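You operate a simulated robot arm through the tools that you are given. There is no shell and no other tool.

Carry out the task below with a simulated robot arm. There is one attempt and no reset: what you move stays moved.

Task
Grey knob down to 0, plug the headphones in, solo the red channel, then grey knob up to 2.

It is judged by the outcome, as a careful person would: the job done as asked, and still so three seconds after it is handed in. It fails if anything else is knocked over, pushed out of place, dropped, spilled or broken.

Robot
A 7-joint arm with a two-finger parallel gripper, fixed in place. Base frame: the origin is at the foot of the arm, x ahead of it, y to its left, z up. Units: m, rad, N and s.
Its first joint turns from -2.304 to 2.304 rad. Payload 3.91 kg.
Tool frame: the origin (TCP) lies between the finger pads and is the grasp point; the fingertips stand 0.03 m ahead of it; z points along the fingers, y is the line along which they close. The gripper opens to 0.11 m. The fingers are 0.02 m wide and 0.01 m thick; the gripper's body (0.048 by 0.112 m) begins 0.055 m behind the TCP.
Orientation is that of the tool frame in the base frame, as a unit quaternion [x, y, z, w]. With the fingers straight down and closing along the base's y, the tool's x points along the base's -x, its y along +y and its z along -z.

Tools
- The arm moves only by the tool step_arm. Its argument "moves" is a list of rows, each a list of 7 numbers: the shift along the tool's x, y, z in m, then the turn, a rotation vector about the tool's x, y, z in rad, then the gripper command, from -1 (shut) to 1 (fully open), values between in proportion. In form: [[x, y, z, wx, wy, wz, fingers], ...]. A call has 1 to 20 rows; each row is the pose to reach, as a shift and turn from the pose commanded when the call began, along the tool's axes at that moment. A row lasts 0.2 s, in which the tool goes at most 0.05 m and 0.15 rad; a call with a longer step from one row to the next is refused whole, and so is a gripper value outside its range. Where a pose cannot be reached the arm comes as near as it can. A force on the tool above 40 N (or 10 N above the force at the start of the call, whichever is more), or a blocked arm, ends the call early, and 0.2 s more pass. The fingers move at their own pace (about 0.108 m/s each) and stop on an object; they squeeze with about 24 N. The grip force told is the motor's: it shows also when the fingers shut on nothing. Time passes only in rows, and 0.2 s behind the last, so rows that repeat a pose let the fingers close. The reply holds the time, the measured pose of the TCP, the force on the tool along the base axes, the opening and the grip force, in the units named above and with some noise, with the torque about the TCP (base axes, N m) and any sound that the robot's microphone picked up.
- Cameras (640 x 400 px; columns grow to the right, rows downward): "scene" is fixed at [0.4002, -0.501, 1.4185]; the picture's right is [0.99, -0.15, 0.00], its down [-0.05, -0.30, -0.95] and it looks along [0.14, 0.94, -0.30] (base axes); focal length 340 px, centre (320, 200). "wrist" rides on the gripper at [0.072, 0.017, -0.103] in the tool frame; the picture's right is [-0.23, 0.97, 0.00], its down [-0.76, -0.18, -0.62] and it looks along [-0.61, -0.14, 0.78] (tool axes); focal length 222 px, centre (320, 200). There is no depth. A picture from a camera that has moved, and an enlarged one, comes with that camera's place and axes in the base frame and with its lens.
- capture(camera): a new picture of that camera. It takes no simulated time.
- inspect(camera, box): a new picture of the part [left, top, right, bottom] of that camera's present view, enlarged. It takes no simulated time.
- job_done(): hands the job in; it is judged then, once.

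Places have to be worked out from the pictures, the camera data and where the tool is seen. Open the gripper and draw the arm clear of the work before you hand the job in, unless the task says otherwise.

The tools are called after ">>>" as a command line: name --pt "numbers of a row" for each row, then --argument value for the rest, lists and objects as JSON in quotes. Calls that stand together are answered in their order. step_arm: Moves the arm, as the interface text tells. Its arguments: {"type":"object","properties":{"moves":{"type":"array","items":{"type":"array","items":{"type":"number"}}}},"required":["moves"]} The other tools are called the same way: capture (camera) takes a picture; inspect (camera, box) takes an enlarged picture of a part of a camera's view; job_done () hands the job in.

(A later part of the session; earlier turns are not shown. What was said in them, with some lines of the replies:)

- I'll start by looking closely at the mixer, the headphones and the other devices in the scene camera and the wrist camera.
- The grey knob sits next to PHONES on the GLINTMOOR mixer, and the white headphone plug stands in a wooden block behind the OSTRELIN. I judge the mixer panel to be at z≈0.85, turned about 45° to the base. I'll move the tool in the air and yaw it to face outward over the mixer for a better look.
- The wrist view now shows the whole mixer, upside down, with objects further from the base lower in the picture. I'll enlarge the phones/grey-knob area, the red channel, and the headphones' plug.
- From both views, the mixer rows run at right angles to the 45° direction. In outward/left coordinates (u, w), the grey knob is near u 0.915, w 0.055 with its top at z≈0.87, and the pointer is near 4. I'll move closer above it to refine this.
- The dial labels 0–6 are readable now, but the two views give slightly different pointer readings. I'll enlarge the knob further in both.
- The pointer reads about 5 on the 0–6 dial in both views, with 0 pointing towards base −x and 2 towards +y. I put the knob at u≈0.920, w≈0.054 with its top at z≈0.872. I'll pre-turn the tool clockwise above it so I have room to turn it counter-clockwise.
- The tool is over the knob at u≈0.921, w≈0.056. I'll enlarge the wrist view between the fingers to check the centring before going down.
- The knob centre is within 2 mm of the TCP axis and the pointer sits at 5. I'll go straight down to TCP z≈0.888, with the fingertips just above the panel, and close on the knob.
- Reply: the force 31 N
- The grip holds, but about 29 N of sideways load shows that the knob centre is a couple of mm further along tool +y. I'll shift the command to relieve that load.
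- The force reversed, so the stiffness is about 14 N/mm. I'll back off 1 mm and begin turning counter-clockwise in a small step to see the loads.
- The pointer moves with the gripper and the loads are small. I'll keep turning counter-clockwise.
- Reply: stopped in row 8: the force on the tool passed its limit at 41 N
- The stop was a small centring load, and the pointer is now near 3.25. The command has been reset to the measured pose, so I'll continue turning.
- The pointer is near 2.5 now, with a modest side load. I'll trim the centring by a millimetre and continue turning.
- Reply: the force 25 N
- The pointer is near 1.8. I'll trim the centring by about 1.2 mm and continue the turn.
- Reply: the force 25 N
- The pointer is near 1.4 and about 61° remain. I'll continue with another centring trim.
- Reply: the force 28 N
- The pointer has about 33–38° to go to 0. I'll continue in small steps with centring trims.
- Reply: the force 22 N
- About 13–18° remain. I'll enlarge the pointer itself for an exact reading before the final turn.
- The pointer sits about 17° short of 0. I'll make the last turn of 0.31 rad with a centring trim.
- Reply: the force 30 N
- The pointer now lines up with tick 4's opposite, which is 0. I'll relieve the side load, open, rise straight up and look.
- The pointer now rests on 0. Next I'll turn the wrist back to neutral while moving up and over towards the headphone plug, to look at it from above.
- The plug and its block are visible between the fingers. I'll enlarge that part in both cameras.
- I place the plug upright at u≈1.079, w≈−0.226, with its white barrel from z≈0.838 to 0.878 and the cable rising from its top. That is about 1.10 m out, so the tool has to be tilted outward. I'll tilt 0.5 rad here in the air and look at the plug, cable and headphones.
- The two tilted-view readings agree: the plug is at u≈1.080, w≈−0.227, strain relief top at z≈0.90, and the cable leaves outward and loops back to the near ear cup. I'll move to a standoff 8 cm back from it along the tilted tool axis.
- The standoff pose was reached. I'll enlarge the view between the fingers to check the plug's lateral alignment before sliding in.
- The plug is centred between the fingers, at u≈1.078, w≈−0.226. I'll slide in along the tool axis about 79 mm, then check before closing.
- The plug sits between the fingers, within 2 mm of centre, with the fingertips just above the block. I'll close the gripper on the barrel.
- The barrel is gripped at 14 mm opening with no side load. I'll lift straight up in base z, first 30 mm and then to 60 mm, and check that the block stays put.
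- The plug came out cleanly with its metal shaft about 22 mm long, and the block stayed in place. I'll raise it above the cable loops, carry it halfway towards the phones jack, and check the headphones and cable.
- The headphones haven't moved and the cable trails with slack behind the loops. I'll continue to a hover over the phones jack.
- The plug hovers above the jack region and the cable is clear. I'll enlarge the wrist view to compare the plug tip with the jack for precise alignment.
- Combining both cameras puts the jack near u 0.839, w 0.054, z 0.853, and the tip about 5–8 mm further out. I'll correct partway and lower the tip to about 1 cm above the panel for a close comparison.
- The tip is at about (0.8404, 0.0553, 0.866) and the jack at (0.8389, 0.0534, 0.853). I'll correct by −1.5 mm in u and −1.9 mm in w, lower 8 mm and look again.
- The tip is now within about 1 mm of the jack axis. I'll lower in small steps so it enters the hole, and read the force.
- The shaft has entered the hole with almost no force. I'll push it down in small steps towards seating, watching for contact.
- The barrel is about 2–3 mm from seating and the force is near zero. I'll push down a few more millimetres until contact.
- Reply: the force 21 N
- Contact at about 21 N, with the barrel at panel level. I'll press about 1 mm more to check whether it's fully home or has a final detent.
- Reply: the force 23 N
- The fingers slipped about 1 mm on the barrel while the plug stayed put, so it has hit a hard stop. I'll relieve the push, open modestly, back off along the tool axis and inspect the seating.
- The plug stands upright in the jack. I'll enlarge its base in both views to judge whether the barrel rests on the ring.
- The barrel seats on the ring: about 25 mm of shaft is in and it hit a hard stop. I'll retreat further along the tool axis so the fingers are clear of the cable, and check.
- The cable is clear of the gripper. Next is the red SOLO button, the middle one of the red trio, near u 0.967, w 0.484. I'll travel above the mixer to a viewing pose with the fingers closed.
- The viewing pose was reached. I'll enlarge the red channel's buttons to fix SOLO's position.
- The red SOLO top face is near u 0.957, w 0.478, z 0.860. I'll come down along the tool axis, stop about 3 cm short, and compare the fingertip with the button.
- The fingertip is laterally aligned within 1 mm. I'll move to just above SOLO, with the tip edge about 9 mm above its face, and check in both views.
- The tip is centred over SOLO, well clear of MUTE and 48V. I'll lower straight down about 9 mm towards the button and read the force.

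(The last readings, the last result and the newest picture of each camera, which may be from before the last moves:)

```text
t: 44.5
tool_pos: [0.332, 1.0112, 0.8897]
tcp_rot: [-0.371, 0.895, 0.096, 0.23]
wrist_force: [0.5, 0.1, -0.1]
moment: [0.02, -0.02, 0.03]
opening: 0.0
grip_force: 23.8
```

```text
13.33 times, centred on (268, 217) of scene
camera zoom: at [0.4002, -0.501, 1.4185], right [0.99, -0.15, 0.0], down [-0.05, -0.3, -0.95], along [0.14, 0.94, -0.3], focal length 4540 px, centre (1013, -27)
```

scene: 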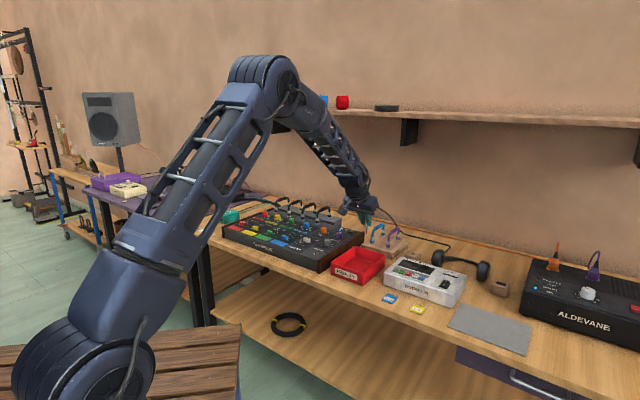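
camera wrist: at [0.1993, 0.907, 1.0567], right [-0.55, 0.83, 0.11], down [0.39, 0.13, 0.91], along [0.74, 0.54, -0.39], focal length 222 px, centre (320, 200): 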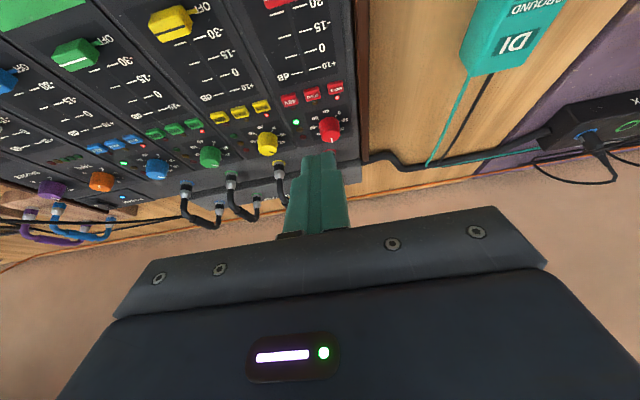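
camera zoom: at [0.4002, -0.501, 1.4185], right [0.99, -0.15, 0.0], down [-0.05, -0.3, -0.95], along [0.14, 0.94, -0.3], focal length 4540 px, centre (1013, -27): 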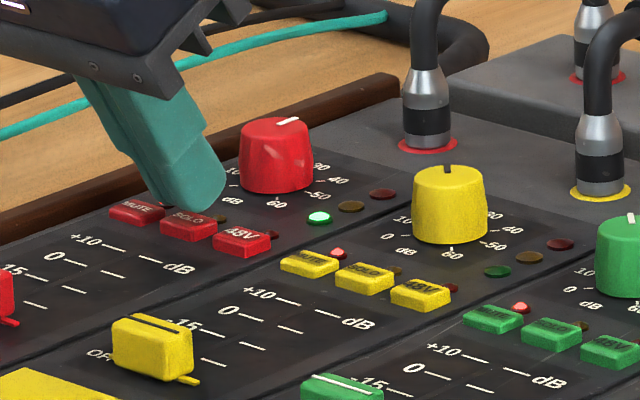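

The tip is just above SOLO's face and centred on it. I'll press down in 1 mm increments.

>>> step_arm --pt "0.0005 0 0.0009 0 0 0 -1" --pt "0.001 0 0.0018 0 0 0 -1" --pt "0.0014 0 0.0026 0 0 0 -1" --pt "0.0019 0 0.0035 0 0 0 -1"

>>> inspect --camera "wrist" --box '[270, 90, 370, 190]'

>>> inspect --camera "scene" --box '[248, 202, 288, 232]'

```text
t: 45.5
tool_pos: [0.3315, 1.0109, 0.8872]
tcp_rot: [-0.372, 0.894, 0.097, 0.229]
wrist_force: [1.0, -0.3, 2.3]
moment: [0.02, -0.03, 0.0]
opening: 0.0001
grip_force: 23.7
heard: click
```

```text
4.00 times, centred on (320, 140) of wrist
camera zoom: at [0.2401, 0.9415, 0.9422], right [-0.55, 0.83, 0.11], down [0.39, 0.13, 0.91], along [0.74, 0.54, -0.39], focal length 888 px, centre (320, 440)
```

zoom: 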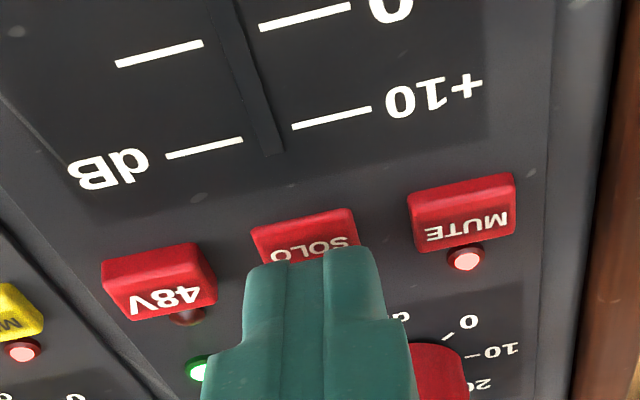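

```text
13.33 times, centred on (268, 217) of scene
camera zoom: at [0.4002, -0.501, 1.4185], right [0.99, -0.15, 0.0], down [-0.05, -0.3, -0.95], along [0.14, 0.94, -0.3], focal length 4540 px, centre (1013, -27)
```

zoom: 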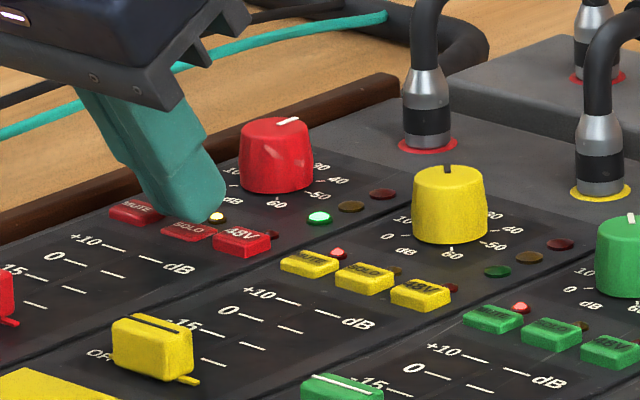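

A click was heard and the SOLO LED is lit amber. I'll lift straight off and confirm that it stays lit.

>>> step_arm --pt "-0.0096 0 -0.0176 0 0 0 -1" --pt "-0.024 0 -0.0439 0 0 0 -1" --pt "-0.0431 0 -0.079 0 0 0 -1" --pt "-0.0575 0 -0.1053 0 0 0 -1"

>>> inspect --camera "scene" --box '[220, 195, 300, 245]'

>>> inspect --camera "wrist" --box '[240, 40, 400, 160]'

>>> inspect --camera "scene" --box '[290, 190, 410, 265]'

```text
t: 46.5
tool_pos: [0.3309, 1.0111, 1.0051]
tcp_rot: [-0.371, 0.895, 0.096, 0.228]
wrist_force: [0.9, 0.6, 0.2]
moment: [0.0, -0.01, -0.02]
opening: 0.0
grip_force: 23.6
```

```text
8.00 times, centred on (260, 220) of scene
camera zoom: at [0.4002, -0.501, 1.4185], right [0.99, -0.15, 0.0], down [-0.05, -0.3, -0.95], along [0.14, 0.94, -0.3], focal length 2724 px, centre (800, 40)
```

zoom: 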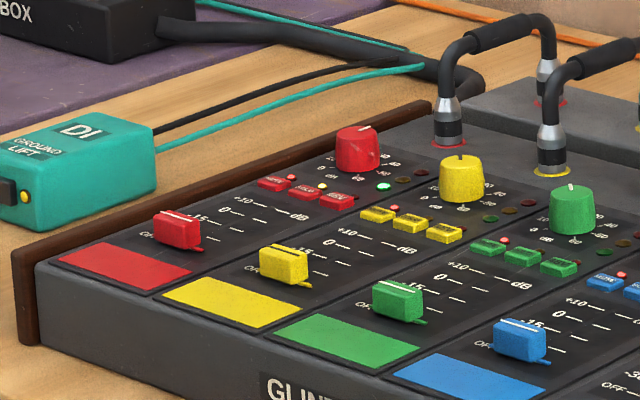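

```text
3.33 times, centred on (320, 100) of wrist
camera zoom: at [0.24, 0.9411, 1.0624], right [-0.55, 0.83, 0.11], down [0.39, 0.13, 0.91], along [0.74, 0.54, -0.39], focal length 740 px, centre (320, 533)
```

zoom: 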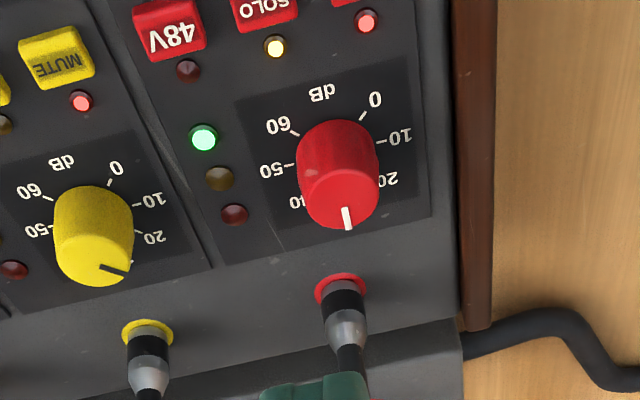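

```text
5.33 times, centred on (350, 228) of scene
camera zoom: at [0.4002, -0.501, 1.4185], right [0.99, -0.15, 0.0], down [-0.05, -0.3, -0.95], along [0.14, 0.94, -0.3], focal length 1816 px, centre (160, 53)
```

zoom: 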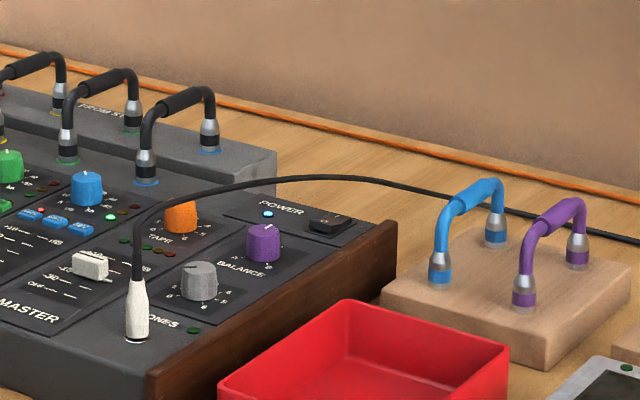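

SOLO stays lit. The headphone cable now arches over the grey knob region, so I need its 3D path before turning the knob. I'll go back above that area with the tool vertical and look.

>>> step_arm --pt "0.0112 -0.0361 -0.0147 0 0.05 0 -1" --pt "0.0225 -0.0722 -0.0294 0 0.1 0 -1" --pt "0.0337 -0.1083 -0.044 0 0.15 0 -1" --pt "0.0449 -0.1444 -0.0587 0 0.2 0 -1" --pt "0.0562 -0.1805 -0.0734 0 0.25 0 -1" --pt "0.0674 -0.2166 -0.0881 0 0.3 0 -1" --pt "0.0786 -0.2527 -0.1028 0 0.35 0 -1" --pt "0.0898 -0.2888 -0.1174 0 0.4 0 -1" --pt "0.1011 -0.3249 -0.1321 0 0.45 0 -1" --pt "0.1123 -0.361 -0.1468 0 0.5 0 -1" --pt "0.1123 -0.361 -0.1468 0 0.5 0 -1"

>>> capture --camera "wrist"

>>> inspect --camera "wrist" --box '[240, 70, 400, 210]'

>>> inspect --camera "scene" --box '[300, 205, 380, 255]'

```text
t: 48.9
tool_pos: [0.4675, 0.6357, 1.0802]
tcp_rot: [-0.383, 0.924, 0.0, 0.001]
wrist_force: [-0.2, 0.1, 0.2]
moment: [-0.03, -0.02, 0.02]
opening: 0.0001
grip_force: 23.8
```

```text
taken
camera wrist: at [0.4052, 0.5946, 1.1844], right [-0.53, 0.85, 0.0], down [0.66, 0.41, 0.62], along [0.53, 0.33, -0.78], focal length 222 px, centre (320, 200)
```

wrist: 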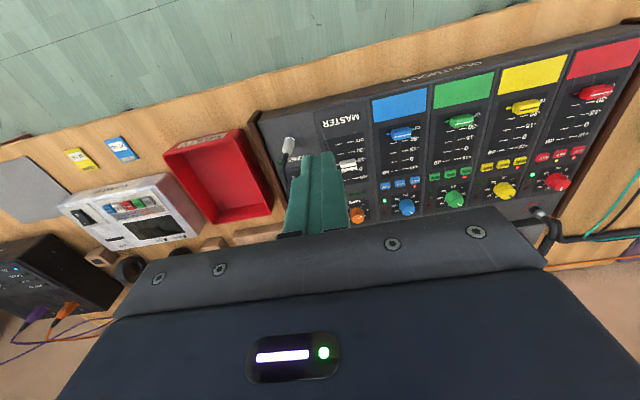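

```text
2.86 times, centred on (320, 140) of wrist
camera zoom: at [0.4052, 0.5946, 1.1844], right [-0.53, 0.85, 0.0], down [0.66, 0.41, 0.62], along [0.53, 0.33, -0.78], focal length 635 px, centre (320, 371)
```

zoom: 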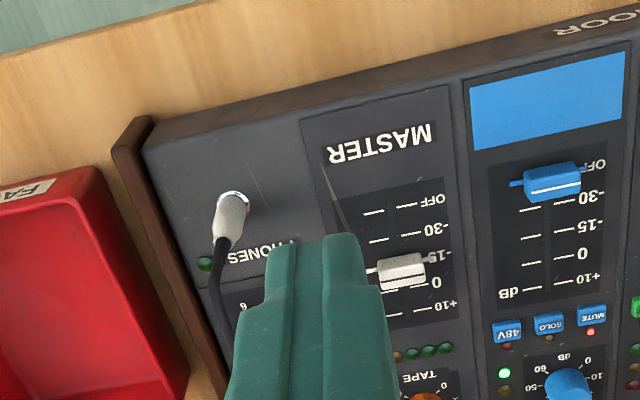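

```text
8.00 times, centred on (340, 230) of scene
camera zoom: at [0.4002, -0.501, 1.4185], right [0.99, -0.15, 0.0], down [-0.05, -0.3, -0.95], along [0.14, 0.94, -0.3], focal length 2724 px, centre (160, -40)
```

zoom: 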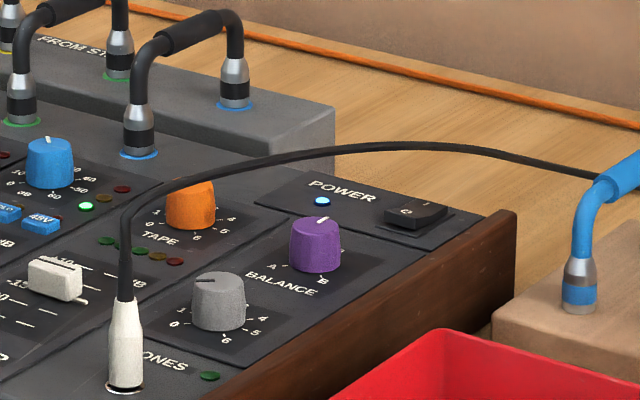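

The fingers hide the knob, so I'll open them and shift right to look between them at the cable and knob.

>>> step_arm --pt "0 -0.03 -0.02 0 0 0 1" --pt "0 -0.06 -0.02 0 0 0 1" --pt "0 -0.06 -0.02 0 0 0 1"

>>> inspect --camera "wrist" --box '[250, 80, 410, 210]'

>>> inspect --camera "scene" --box '[300, 205, 380, 255]'

```text
t: 49.7
tool_pos: [0.51, 0.592, 1.1003]
tcp_rot: [-0.384, 0.923, 0.001, 0.001]
wrist_force: [-0.1, 0.8, 0.3]
moment: [0.02, -0.01, 0.01]
opening: 0.1099
grip_force: 0.0
```

```text
3.08 times, centred on (330, 145) of wrist
camera zoom: at [0.4476, 0.5518, 1.2042], right [-0.53, 0.85, 0.0], down [0.66, 0.41, 0.62], along [0.53, 0.33, -0.78], focal length 684 px, centre (289, 369)
```

zoom: 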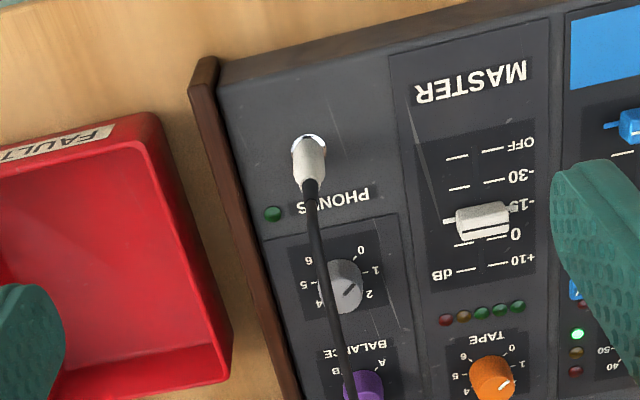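

```text
8.00 times, centred on (340, 230) of scene
camera zoom: at [0.4002, -0.501, 1.4185], right [0.99, -0.15, 0.0], down [-0.05, -0.3, -0.95], along [0.14, 0.94, -0.3], focal length 2724 px, centre (160, -40)
```

zoom: 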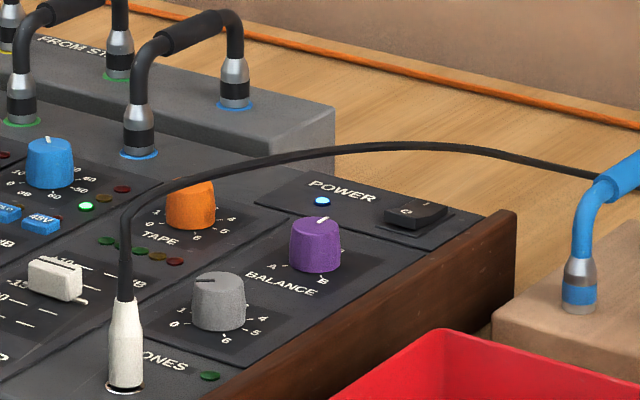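

The cable runs outward directly over the grey knob at z≈0.935, between w 0.051 and 0.053. A vertical grasp can straddle it with the fingers either side, and a ±45° turn keeps it clear between them. I'll go to a hover above the knob, pre-turned 45° counter-clockwise.

>>> step_arm --pt "-0.0233 -0.0003 0.01 0 0 -0.131 0.1" --pt "-0.0466 -0.0006 0.025 0 0 -0.262 0.1" --pt "-0.0699 -0.0009 0.045 0 0 -0.393 0.1" --pt "-0.0931 -0.0012 0.07 0 0 -0.524 0.1" --pt "-0.1164 -0.0015 0.095 0 0 -0.655 0.1" --pt "-0.1397 -0.0018 0.1153 0 0 -0.785 0.1" --pt "-0.1397 -0.0018 0.1153 0 0 -0.785 0.1"

>>> capture --camera "wrist"

>>> inspect --camera "wrist" --box '[240, 90, 400, 200]'

>>> inspect --camera "scene" --box '[290, 180, 390, 255]'

```text
t: 51.3
tool_pos: [0.611, 0.691, 0.9842]
tcp_rot: [0.708, -0.706, -0.002, -0.001]
wrist_force: [0.6, -0.1, -0.9]
moment: [-0.04, -0.01, 0.0]
opening: 0.0605
grip_force: 0.0
```

```text
taken
camera wrist: at [0.5944, 0.6168, 1.0882], right [-0.97, 0.23, 0.0], down [0.18, 0.76, 0.63], along [0.14, 0.61, -0.78], focal length 222 px, centre (320, 200)
```

wrist: 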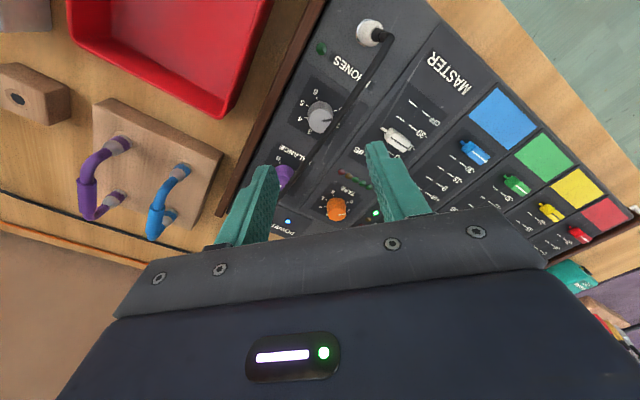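

```text
3.64 times, centred on (320, 145) of wrist
camera zoom: at [0.5944, 0.6168, 1.0882], right [-0.97, 0.23, 0.0], down [0.18, 0.76, 0.63], along [0.14, 0.61, -0.78], focal length 808 px, centre (320, 400)
```

zoom: 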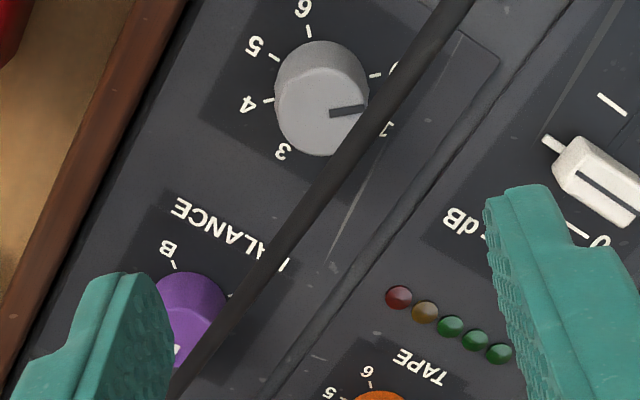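

```text
5.33 times, centred on (340, 218) of scene
camera zoom: at [0.4002, -0.501, 1.4185], right [0.99, -0.15, 0.0], down [-0.05, -0.3, -0.95], along [0.14, 0.94, -0.3], focal length 1816 px, centre (213, 107)
```

zoom: 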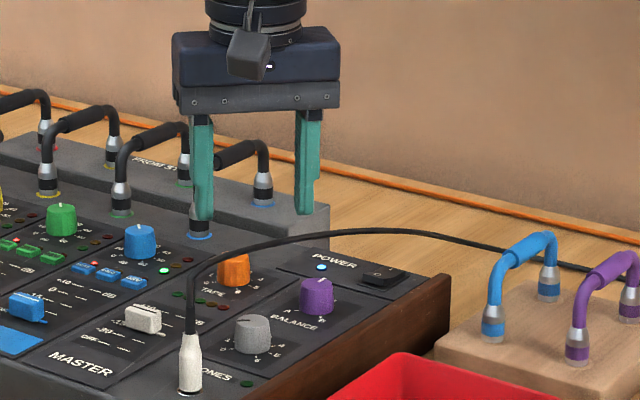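

The cable passes about 5 mm to the right of the knob axis. I'll therefore turn in two smaller bites of about ±23° to keep it untouched between the fingers. I'll rotate to −0.4 rad from neutral and descend around the cable to TCP z≈0.890, fingers still open.

>>> step_arm --pt "0.0005 0 0 0 0 0.13 0.1" --pt "0.001 0 0 0 0 0.26 0.1" --pt "0.001 0 0.01 0 0 0.385 0.1" --pt "0.001 0 0.035 0 0 0.385 0.1" --pt "0.001 0 0.06 0 0 0.385 0.1" --pt "0.001 0 0.08 0 0 0.385 0.1" --pt "0.001 0 0.094 0 0 0.385 0.1" --pt "0.001 0 0.094 0 0 0.385 0.1"

>>> inspect --camera "wrist" --box '[240, 90, 400, 200]'

>>> inspect --camera "scene" --box '[290, 190, 390, 255]'

```text
t: 53.1
tool_pos: [0.61, 0.6894, 0.8904]
tcp_rot: [-0.559, 0.829, 0.001, 0.001]
wrist_force: [-0.2, -0.2, 0.2]
moment: [-0.01, 0.0, 0.04]
opening: 0.0606
grip_force: 0.0
```

```text
3.64 times, centred on (320, 145) of wrist
camera zoom: at [0.567, 0.6277, 0.9944], right [-0.82, 0.58, 0.0], down [0.45, 0.64, 0.63], along [0.36, 0.51, -0.78], focal length 808 px, centre (320, 400)
```

zoom: 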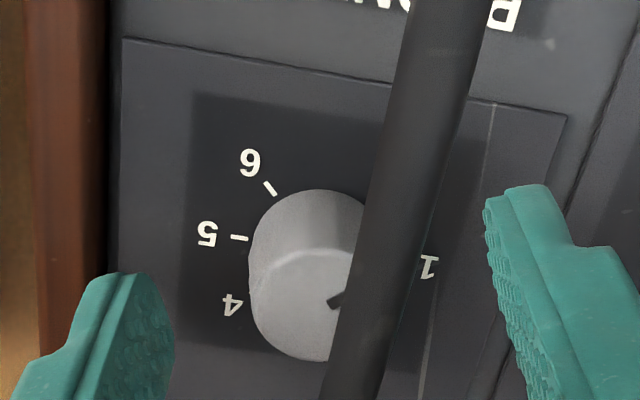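

```text
6.15 times, centred on (340, 222) of scene
camera zoom: at [0.4002, -0.501, 1.4185], right [0.99, -0.15, 0.0], down [-0.05, -0.3, -0.95], along [0.14, 0.94, -0.3], focal length 2095 px, centre (197, 62)
```

zoom: 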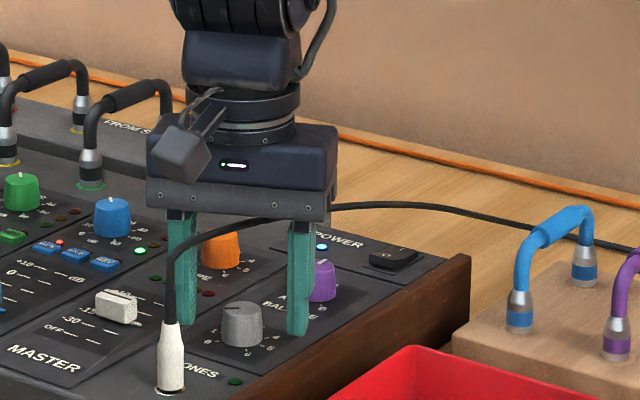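

The cable passes freely between the fingers just below the palm, and the knob is centred. I'll close on the knob and check the side load.

>>> step_arm --pt "0 0 0 0 0 0 -0.3" --pt "0 0 0 0 0 0 -1" --pt "0 0 0 0 0 0 -1"

>>> inspect --camera "wrist" --box '[240, 90, 400, 200]'

```text
t: 53.9
tool_pos: [0.6097, 0.6906, 0.8913]
tcp_rot: [-0.559, 0.829, 0.001, 0.002]
wrist_force: [4.6, 0.6, -0.1]
moment: [0.02, -0.18, 0.0]
opening: 0.025
grip_force: 44.8
```

```text
3.64 times, centred on (320, 145) of wrist
camera zoom: at [0.5673, 0.6276, 0.9945], right [-0.82, 0.58, 0.0], down [0.45, 0.64, 0.63], along [0.36, 0.51, -0.78], focal length 808 px, centre (320, 400)
```

zoom: 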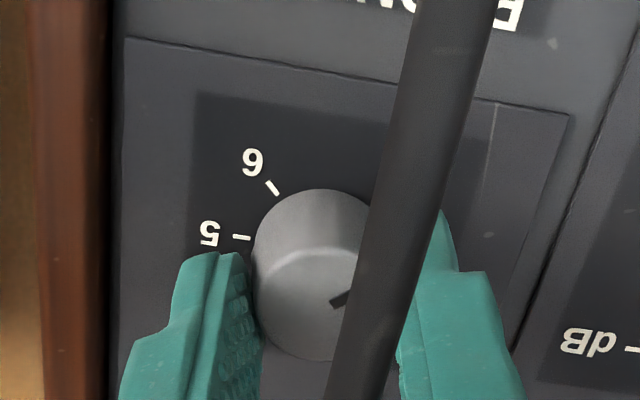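

The grip is good with little side load. I'll turn clockwise 0.78 rad.

>>> step_arm --pt "0 0 0 0 0 0.13 -1" --pt "0 0 0 0 0 0.26 -1" --pt "0 0 0 0 0 0.39 -1" --pt "0 0 0 0 0 0.52 -1" --pt "0 0 0 0 0 0.65 -1" --pt "0 0 0 0 0 0.78 -1"

>>> inspect --camera "wrist" --box '[240, 90, 400, 200]'

>>> inspect --camera "scene" --box '[290, 190, 390, 255]'

```text
t: 55.3
tool_pos: [0.6084, 0.6908, 0.8904]
tcp_rot: [-0.203, 0.979, 0.001, -0.001]
wrist_force: [-14.9, -8.1, 3.3]
moment: [-0.11, -0.44, -0.02]
opening: 0.0247
grip_force: 44.7
```

```text
3.64 times, centred on (320, 145) of wrist
camera zoom: at [0.5365, 0.6759, 0.9947], right [-0.18, 0.98, 0.0], down [0.77, 0.14, 0.62], along [0.61, 0.11, -0.78], focal length 808 px, centre (320, 400)
```

zoom: 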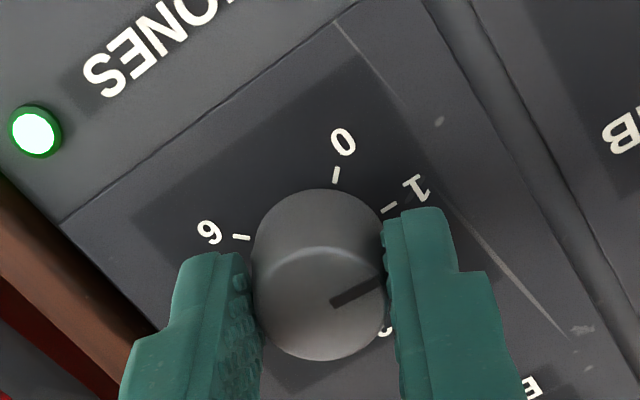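

```text
6.15 times, centred on (340, 222) of scene
camera zoom: at [0.4002, -0.501, 1.4185], right [0.99, -0.15, 0.0], down [-0.05, -0.3, -0.95], along [0.14, 0.94, -0.3], focal length 2095 px, centre (197, 62)
```

zoom: 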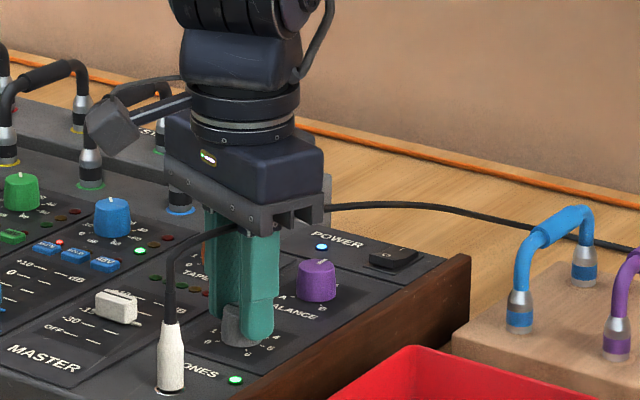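

The PHONES LED has lit green, and the pointer is at about 1 after a 44.6° turn. I'll release, swing back counter-clockwise around the knob and cable, and regrip for the second half.

>>> step_arm --pt "0.001 0 0 0 0 0 -1" --pt "0.001 0 0 0 0 0 0.1" --pt "0.001 0 0 0 0 0 0.1" --pt "0.001 0 0 0 0 -0.13 0.1" --pt "0.001 0 0 0 0 -0.26 0.1" --pt "0.001 0 0 0 0 -0.39 0.1" --pt "0.001 0 0 0 0 -0.52 0.1" --pt "0.001 0 0 0 0 -0.65 0.1" --pt "0.001 0 0 0 0 -0.78 0.1" --pt "0.001 0 0 0 0 -0.78 0.1"

>>> inspect --camera "wrist" --box '[240, 90, 400, 200]'

>>> inspect --camera "scene" --box '[310, 225, 350, 255]'

```text
t: 57.5
tool_pos: [0.6085, 0.6907, 0.8897]
tcp_rot: [-0.56, 0.829, 0.001, 0.001]
wrist_force: [-0.3, -0.6, -0.3]
moment: [0.04, 0.02, -0.03]
opening: 0.0606
grip_force: 0.0
```

```text
3.64 times, centred on (320, 145) of wrist
camera zoom: at [0.5668, 0.628, 0.9941], right [-0.82, 0.57, 0.0], down [0.45, 0.64, 0.63], along [0.36, 0.51, -0.78], focal length 808 px, centre (320, 400)
```

zoom: 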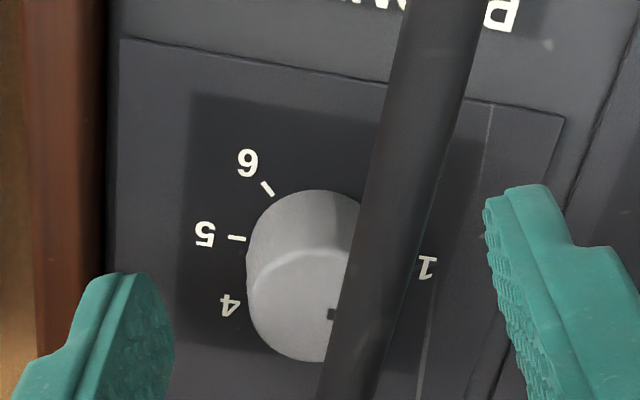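

```text
13.33 times, centred on (330, 240) of scene
camera zoom: at [0.4002, -0.501, 1.4185], right [0.99, -0.15, 0.0], down [-0.05, -0.3, -0.95], along [0.14, 0.94, -0.3], focal length 4540 px, centre (187, -333)
```

zoom: 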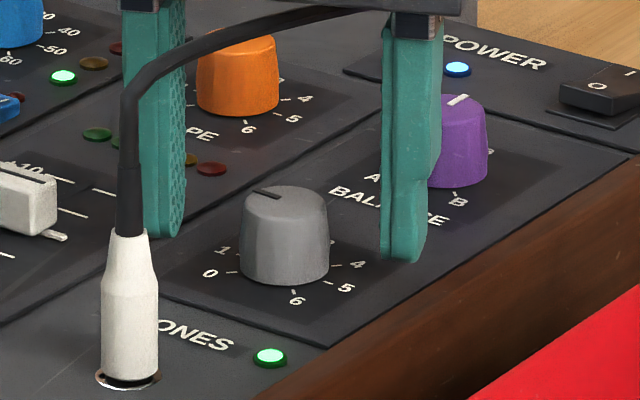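

The pointer is at 1 and the LED stays lit. I'll regrip with a 1 mm centring trim and turn clockwise another 0.79 rad to reach 2.

>>> step_arm --pt "0 -0.0012 0 0 0 0 0.1" --pt "0 -0.0012 0 0 0 0 -0.3" --pt "0 -0.0012 0 0 0 0 -1" --pt "0 -0.0012 0 0 0 0 -1"

```text
t: 58.5
tool_pos: [0.6099, 0.6893, 0.8906]
tcp_rot: [-0.559, 0.829, 0.002, 0.001]
wrist_force: [-8.0, 1.8, 0.7]
moment: [0.0, 0.27, 0.01]
opening: 0.0249
grip_force: 44.8
```

The grip is good with a low side load, so I'll make the second half of the clockwise turn.

>>> step_arm --pt "0 0.0004 0 0 0 0.13 -1" --pt "0 0.0004 0 0 0 0.26 -1" --pt "0 0.0004 0 0 0 0.39 -1" --pt "0 0.0004 0 0 0 0.52 -1" --pt "0 0.0004 0 0 0 0.65 -1" --pt "0 0.0004 0 0 0 0.78 -1" --pt "0 0.0004 0 0 0 0.79 -1"

>>> inspect --camera "wrist" --box '[240, 90, 400, 200]'

>>> inspect --camera "scene" --box '[310, 225, 350, 255]'

```text
t: 60.1
tool_pos: [0.6089, 0.6901, 0.8902]
tcp_rot: [-0.195, 0.981, 0.0, 0.0]
wrist_force: [-2.2, 9.6, -12.0]
moment: [0.58, -0.69, 0.01]
opening: 0.025
grip_force: 44.8
```

```text
3.64 times, centred on (320, 145) of wrist
camera zoom: at [0.5366, 0.6769, 0.994], right [-0.17, 0.99, 0.0], down [0.77, 0.13, 0.62], along [0.61, 0.1, -0.78], focal length 808 px, centre (320, 400)
```

zoom: 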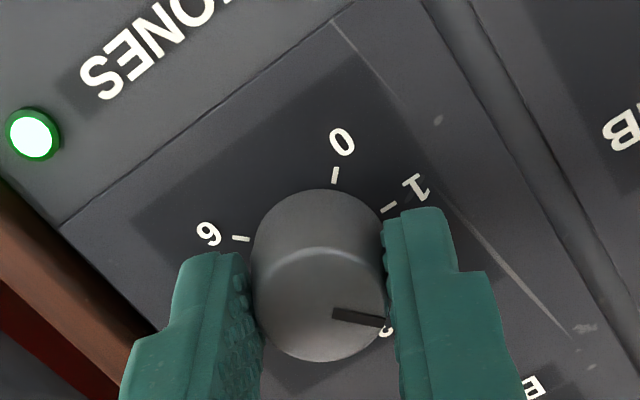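

```text
13.33 times, centred on (330, 240) of scene
camera zoom: at [0.4002, -0.501, 1.4185], right [0.99, -0.15, 0.0], down [-0.05, -0.3, -0.95], along [0.14, 0.94, -0.3], focal length 4540 px, centre (187, -333)
```

zoom: 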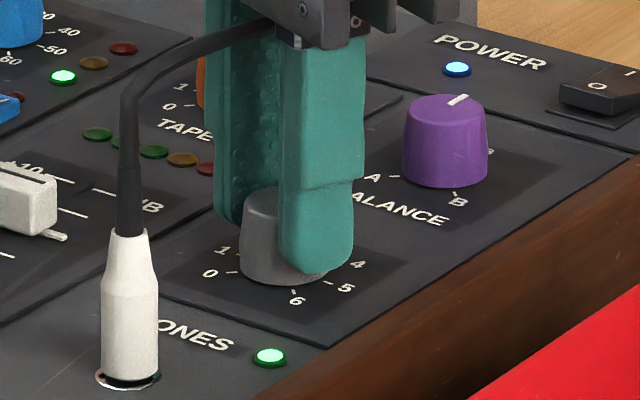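

The pointer measures 89.8° against 90° for the 2 mark, so it's right on 2. I'll relieve the load, open, and rise straight up past the cable.

>>> step_arm --pt "0 0.0005 0 0 0 0 -1" --pt "0 0.0005 0 0 0 0 0.1" --pt "0 0.0005 0 0 0 0 0.1" --pt "0 0.0005 -0.025 0 0 0 0.1" --pt "0 0.0005 -0.055 0 0 0 0.1" --pt "0 0.0005 -0.09 0 0 0 0.1" --pt "0 0.0005 -0.13 0 0 0 0.1"

>>> inspect --camera "wrist" --box '[240, 90, 400, 200]'

>>> inspect --camera "scene" --box '[310, 225, 350, 255]'

>>> capture --camera "scene"

```text
t: 61.7
tool_pos: [0.6092, 0.6896, 1.0212]
tcp_rot: [-0.196, 0.981, 0.002, 0.0]
wrist_force: [-0.4, 0.2, -0.2]
moment: [0.04, 0.0, -0.01]
opening: 0.0605
grip_force: 0.1
```

```text
3.64 times, centred on (320, 145) of wrist
camera zoom: at [0.5363, 0.676, 1.1242], right [-0.17, 0.99, 0.0], down [0.77, 0.13, 0.62], along [0.61, 0.11, -0.78], focal length 808 px, centre (320, 400)
```

zoom: 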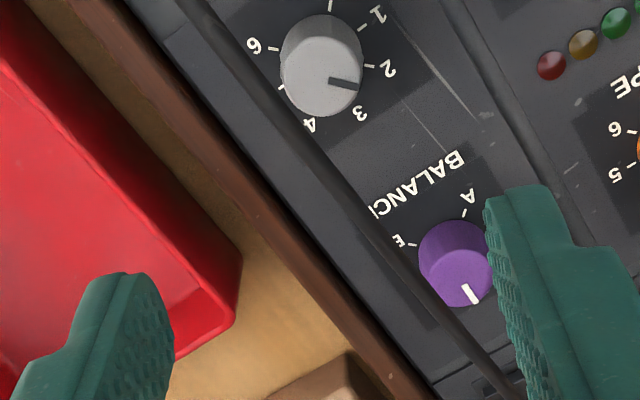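

```text
13.33 times, centred on (330, 240) of scene
camera zoom: at [0.4002, -0.501, 1.4185], right [0.99, -0.15, 0.0], down [-0.05, -0.3, -0.95], along [0.14, 0.94, -0.3], focal length 4540 px, centre (187, -333)
```

zoom: 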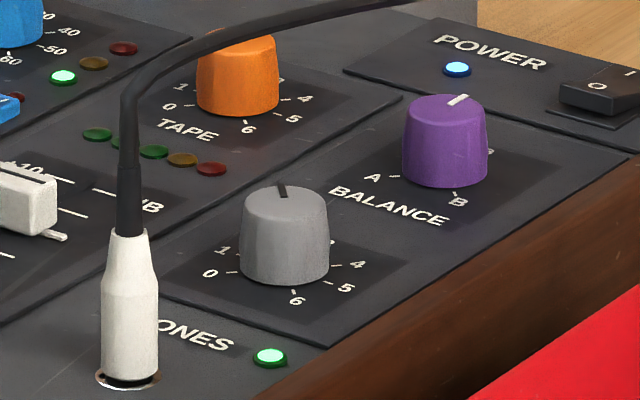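

```text
taken
```

scene: 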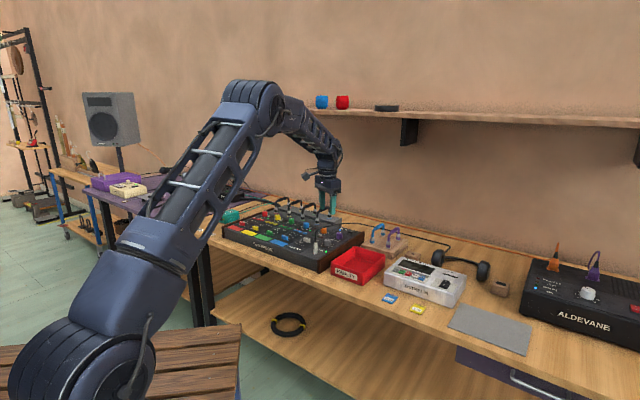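

The pointer sits on 2 and the PHONES LED is green. I'll draw the arm up and back, clear of the work, and open the gripper.

>>> step_arm --pt "0 0 -0.04 0 0 0 0.3" --pt "0 0 -0.08 0 0 0 0.6" --pt "0.03 0 -0.11 0 0 0 1" --pt "0.07 0 -0.13 0 0 0 1" --pt "0.11 0 -0.14 0 0 0 1" --pt "0.15 0 -0.15 0 0 0 1" --pt "0.19 0 -0.15 0 0 0 1" --pt "0.22 0 -0.15 0 0 0 1" --pt "0.22 0 -0.15 0 0 0 1"

>>> inspect --camera "scene" --box '[210, 180, 370, 280]'

>>> inspect --camera "scene" --box '[310, 225, 350, 255]'

>>> inspect --camera "scene" --box '[340, 200, 500, 310]'

>>> inspect --camera "scene" --box '[240, 205, 290, 240]'

>>> capture --camera "wrist"

```text
t: 63.7
tool_pos: [0.4059, 0.6065, 1.1692]
tcp_rot: [-0.196, 0.981, 0.001, 0.0]
wrist_force: [-0.1, 0.0, -0.2]
moment: [-0.05, 0.01, -0.03]
opening: 0.1103
grip_force: 0.1
```

```text
4.00 times, centred on (290, 230) of scene
camera zoom: at [0.4002, -0.501, 1.4185], right [0.99, -0.15, 0.0], down [-0.05, -0.3, -0.95], along [0.14, 0.94, -0.3], focal length 1362 px, centre (440, 80)
```

zoom: 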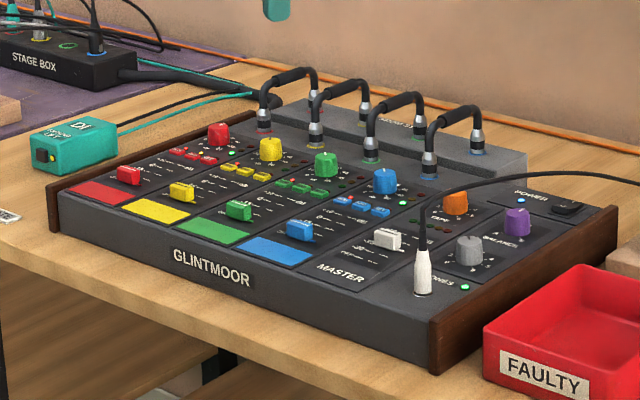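

```text
13.33 times, centred on (330, 240) of scene
camera zoom: at [0.4002, -0.501, 1.4185], right [0.99, -0.15, 0.0], down [-0.05, -0.3, -0.95], along [0.14, 0.94, -0.3], focal length 4540 px, centre (187, -333)
```

zoom: 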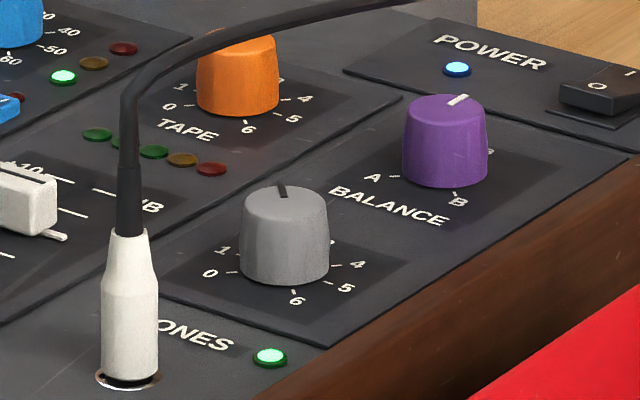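

```text
3.64 times, centred on (420, 255) of scene
camera zoom: at [0.4002, -0.501, 1.4185], right [0.99, -0.15, 0.0], down [-0.05, -0.3, -0.95], along [0.14, 0.94, -0.3], focal length 1238 px, centre (-44, 0)
```

zoom: 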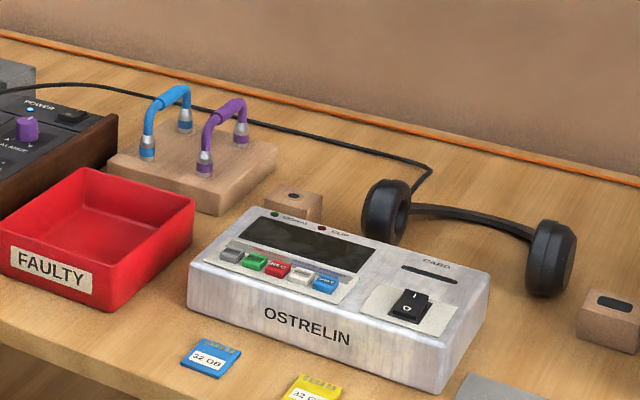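

```text
11.43 times, centred on (265, 222) of scene
camera zoom: at [0.4002, -0.501, 1.4185], right [0.99, -0.15, 0.0], down [-0.05, -0.3, -0.95], along [0.14, 0.94, -0.3], focal length 3891 px, centre (949, -57)
```

zoom: 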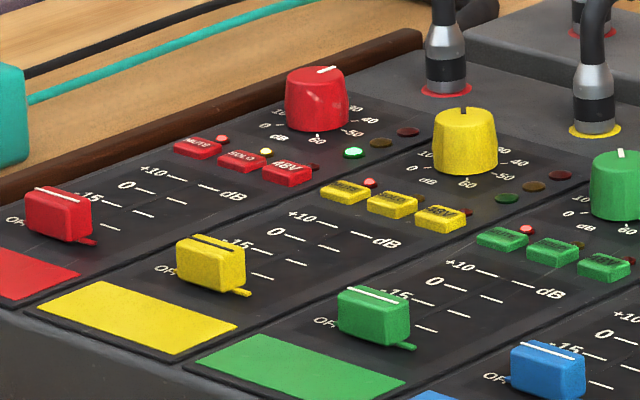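

```text
taken
camera wrist: at [0.3332, 0.5912, 1.2727], right [-0.17, 0.99, 0.0], down [0.77, 0.13, 0.62], along [0.61, 0.11, -0.78], focal length 222 px, centre (320, 200)
```

wrist: 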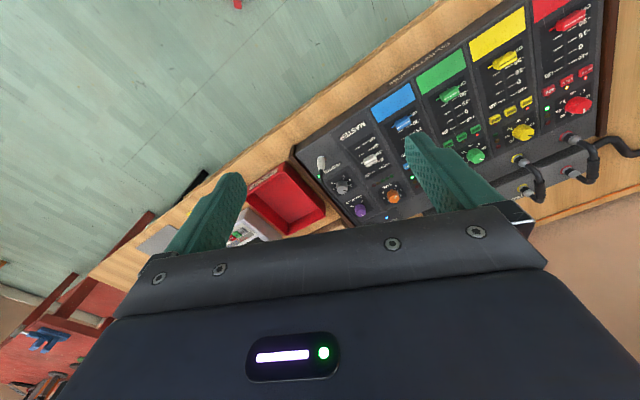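

Everything reads as asked. The knob went to 0 first and its pointer now sits on 2; the plug is seated with the PHONES LED green, red SOLO is lit, and nothing else has moved. The arm is clear with the gripper open, so I'm handing in.

>>> job_done

```text
The job is handed in.
```

All four steps are done, in the order you asked, and the job is handed in.

- **Grey knob to 0:** I turned the grey PHONES level knob on the GLINTMOOR mixer down from about 5 to 0.
- **Headphones:** I moved the white plug from its wooden block into the PHONES jack and pushed it down to a hard stop. The PHONES light was off before and turned green once the level came up. The headphones themselves stayed where they were.
- **Red channel solo:** I pressed red SOLO once and heard a click. Its light came on and has stayed on. The red channel's MUTE light was already on at the start, and I left it alone.
- **Grey knob to 2:** I turned it back up, and the pointer now sits on 2.

Nothing else was knocked or moved as far as the cameras show. The arm is back clear of the bench with the gripper open.
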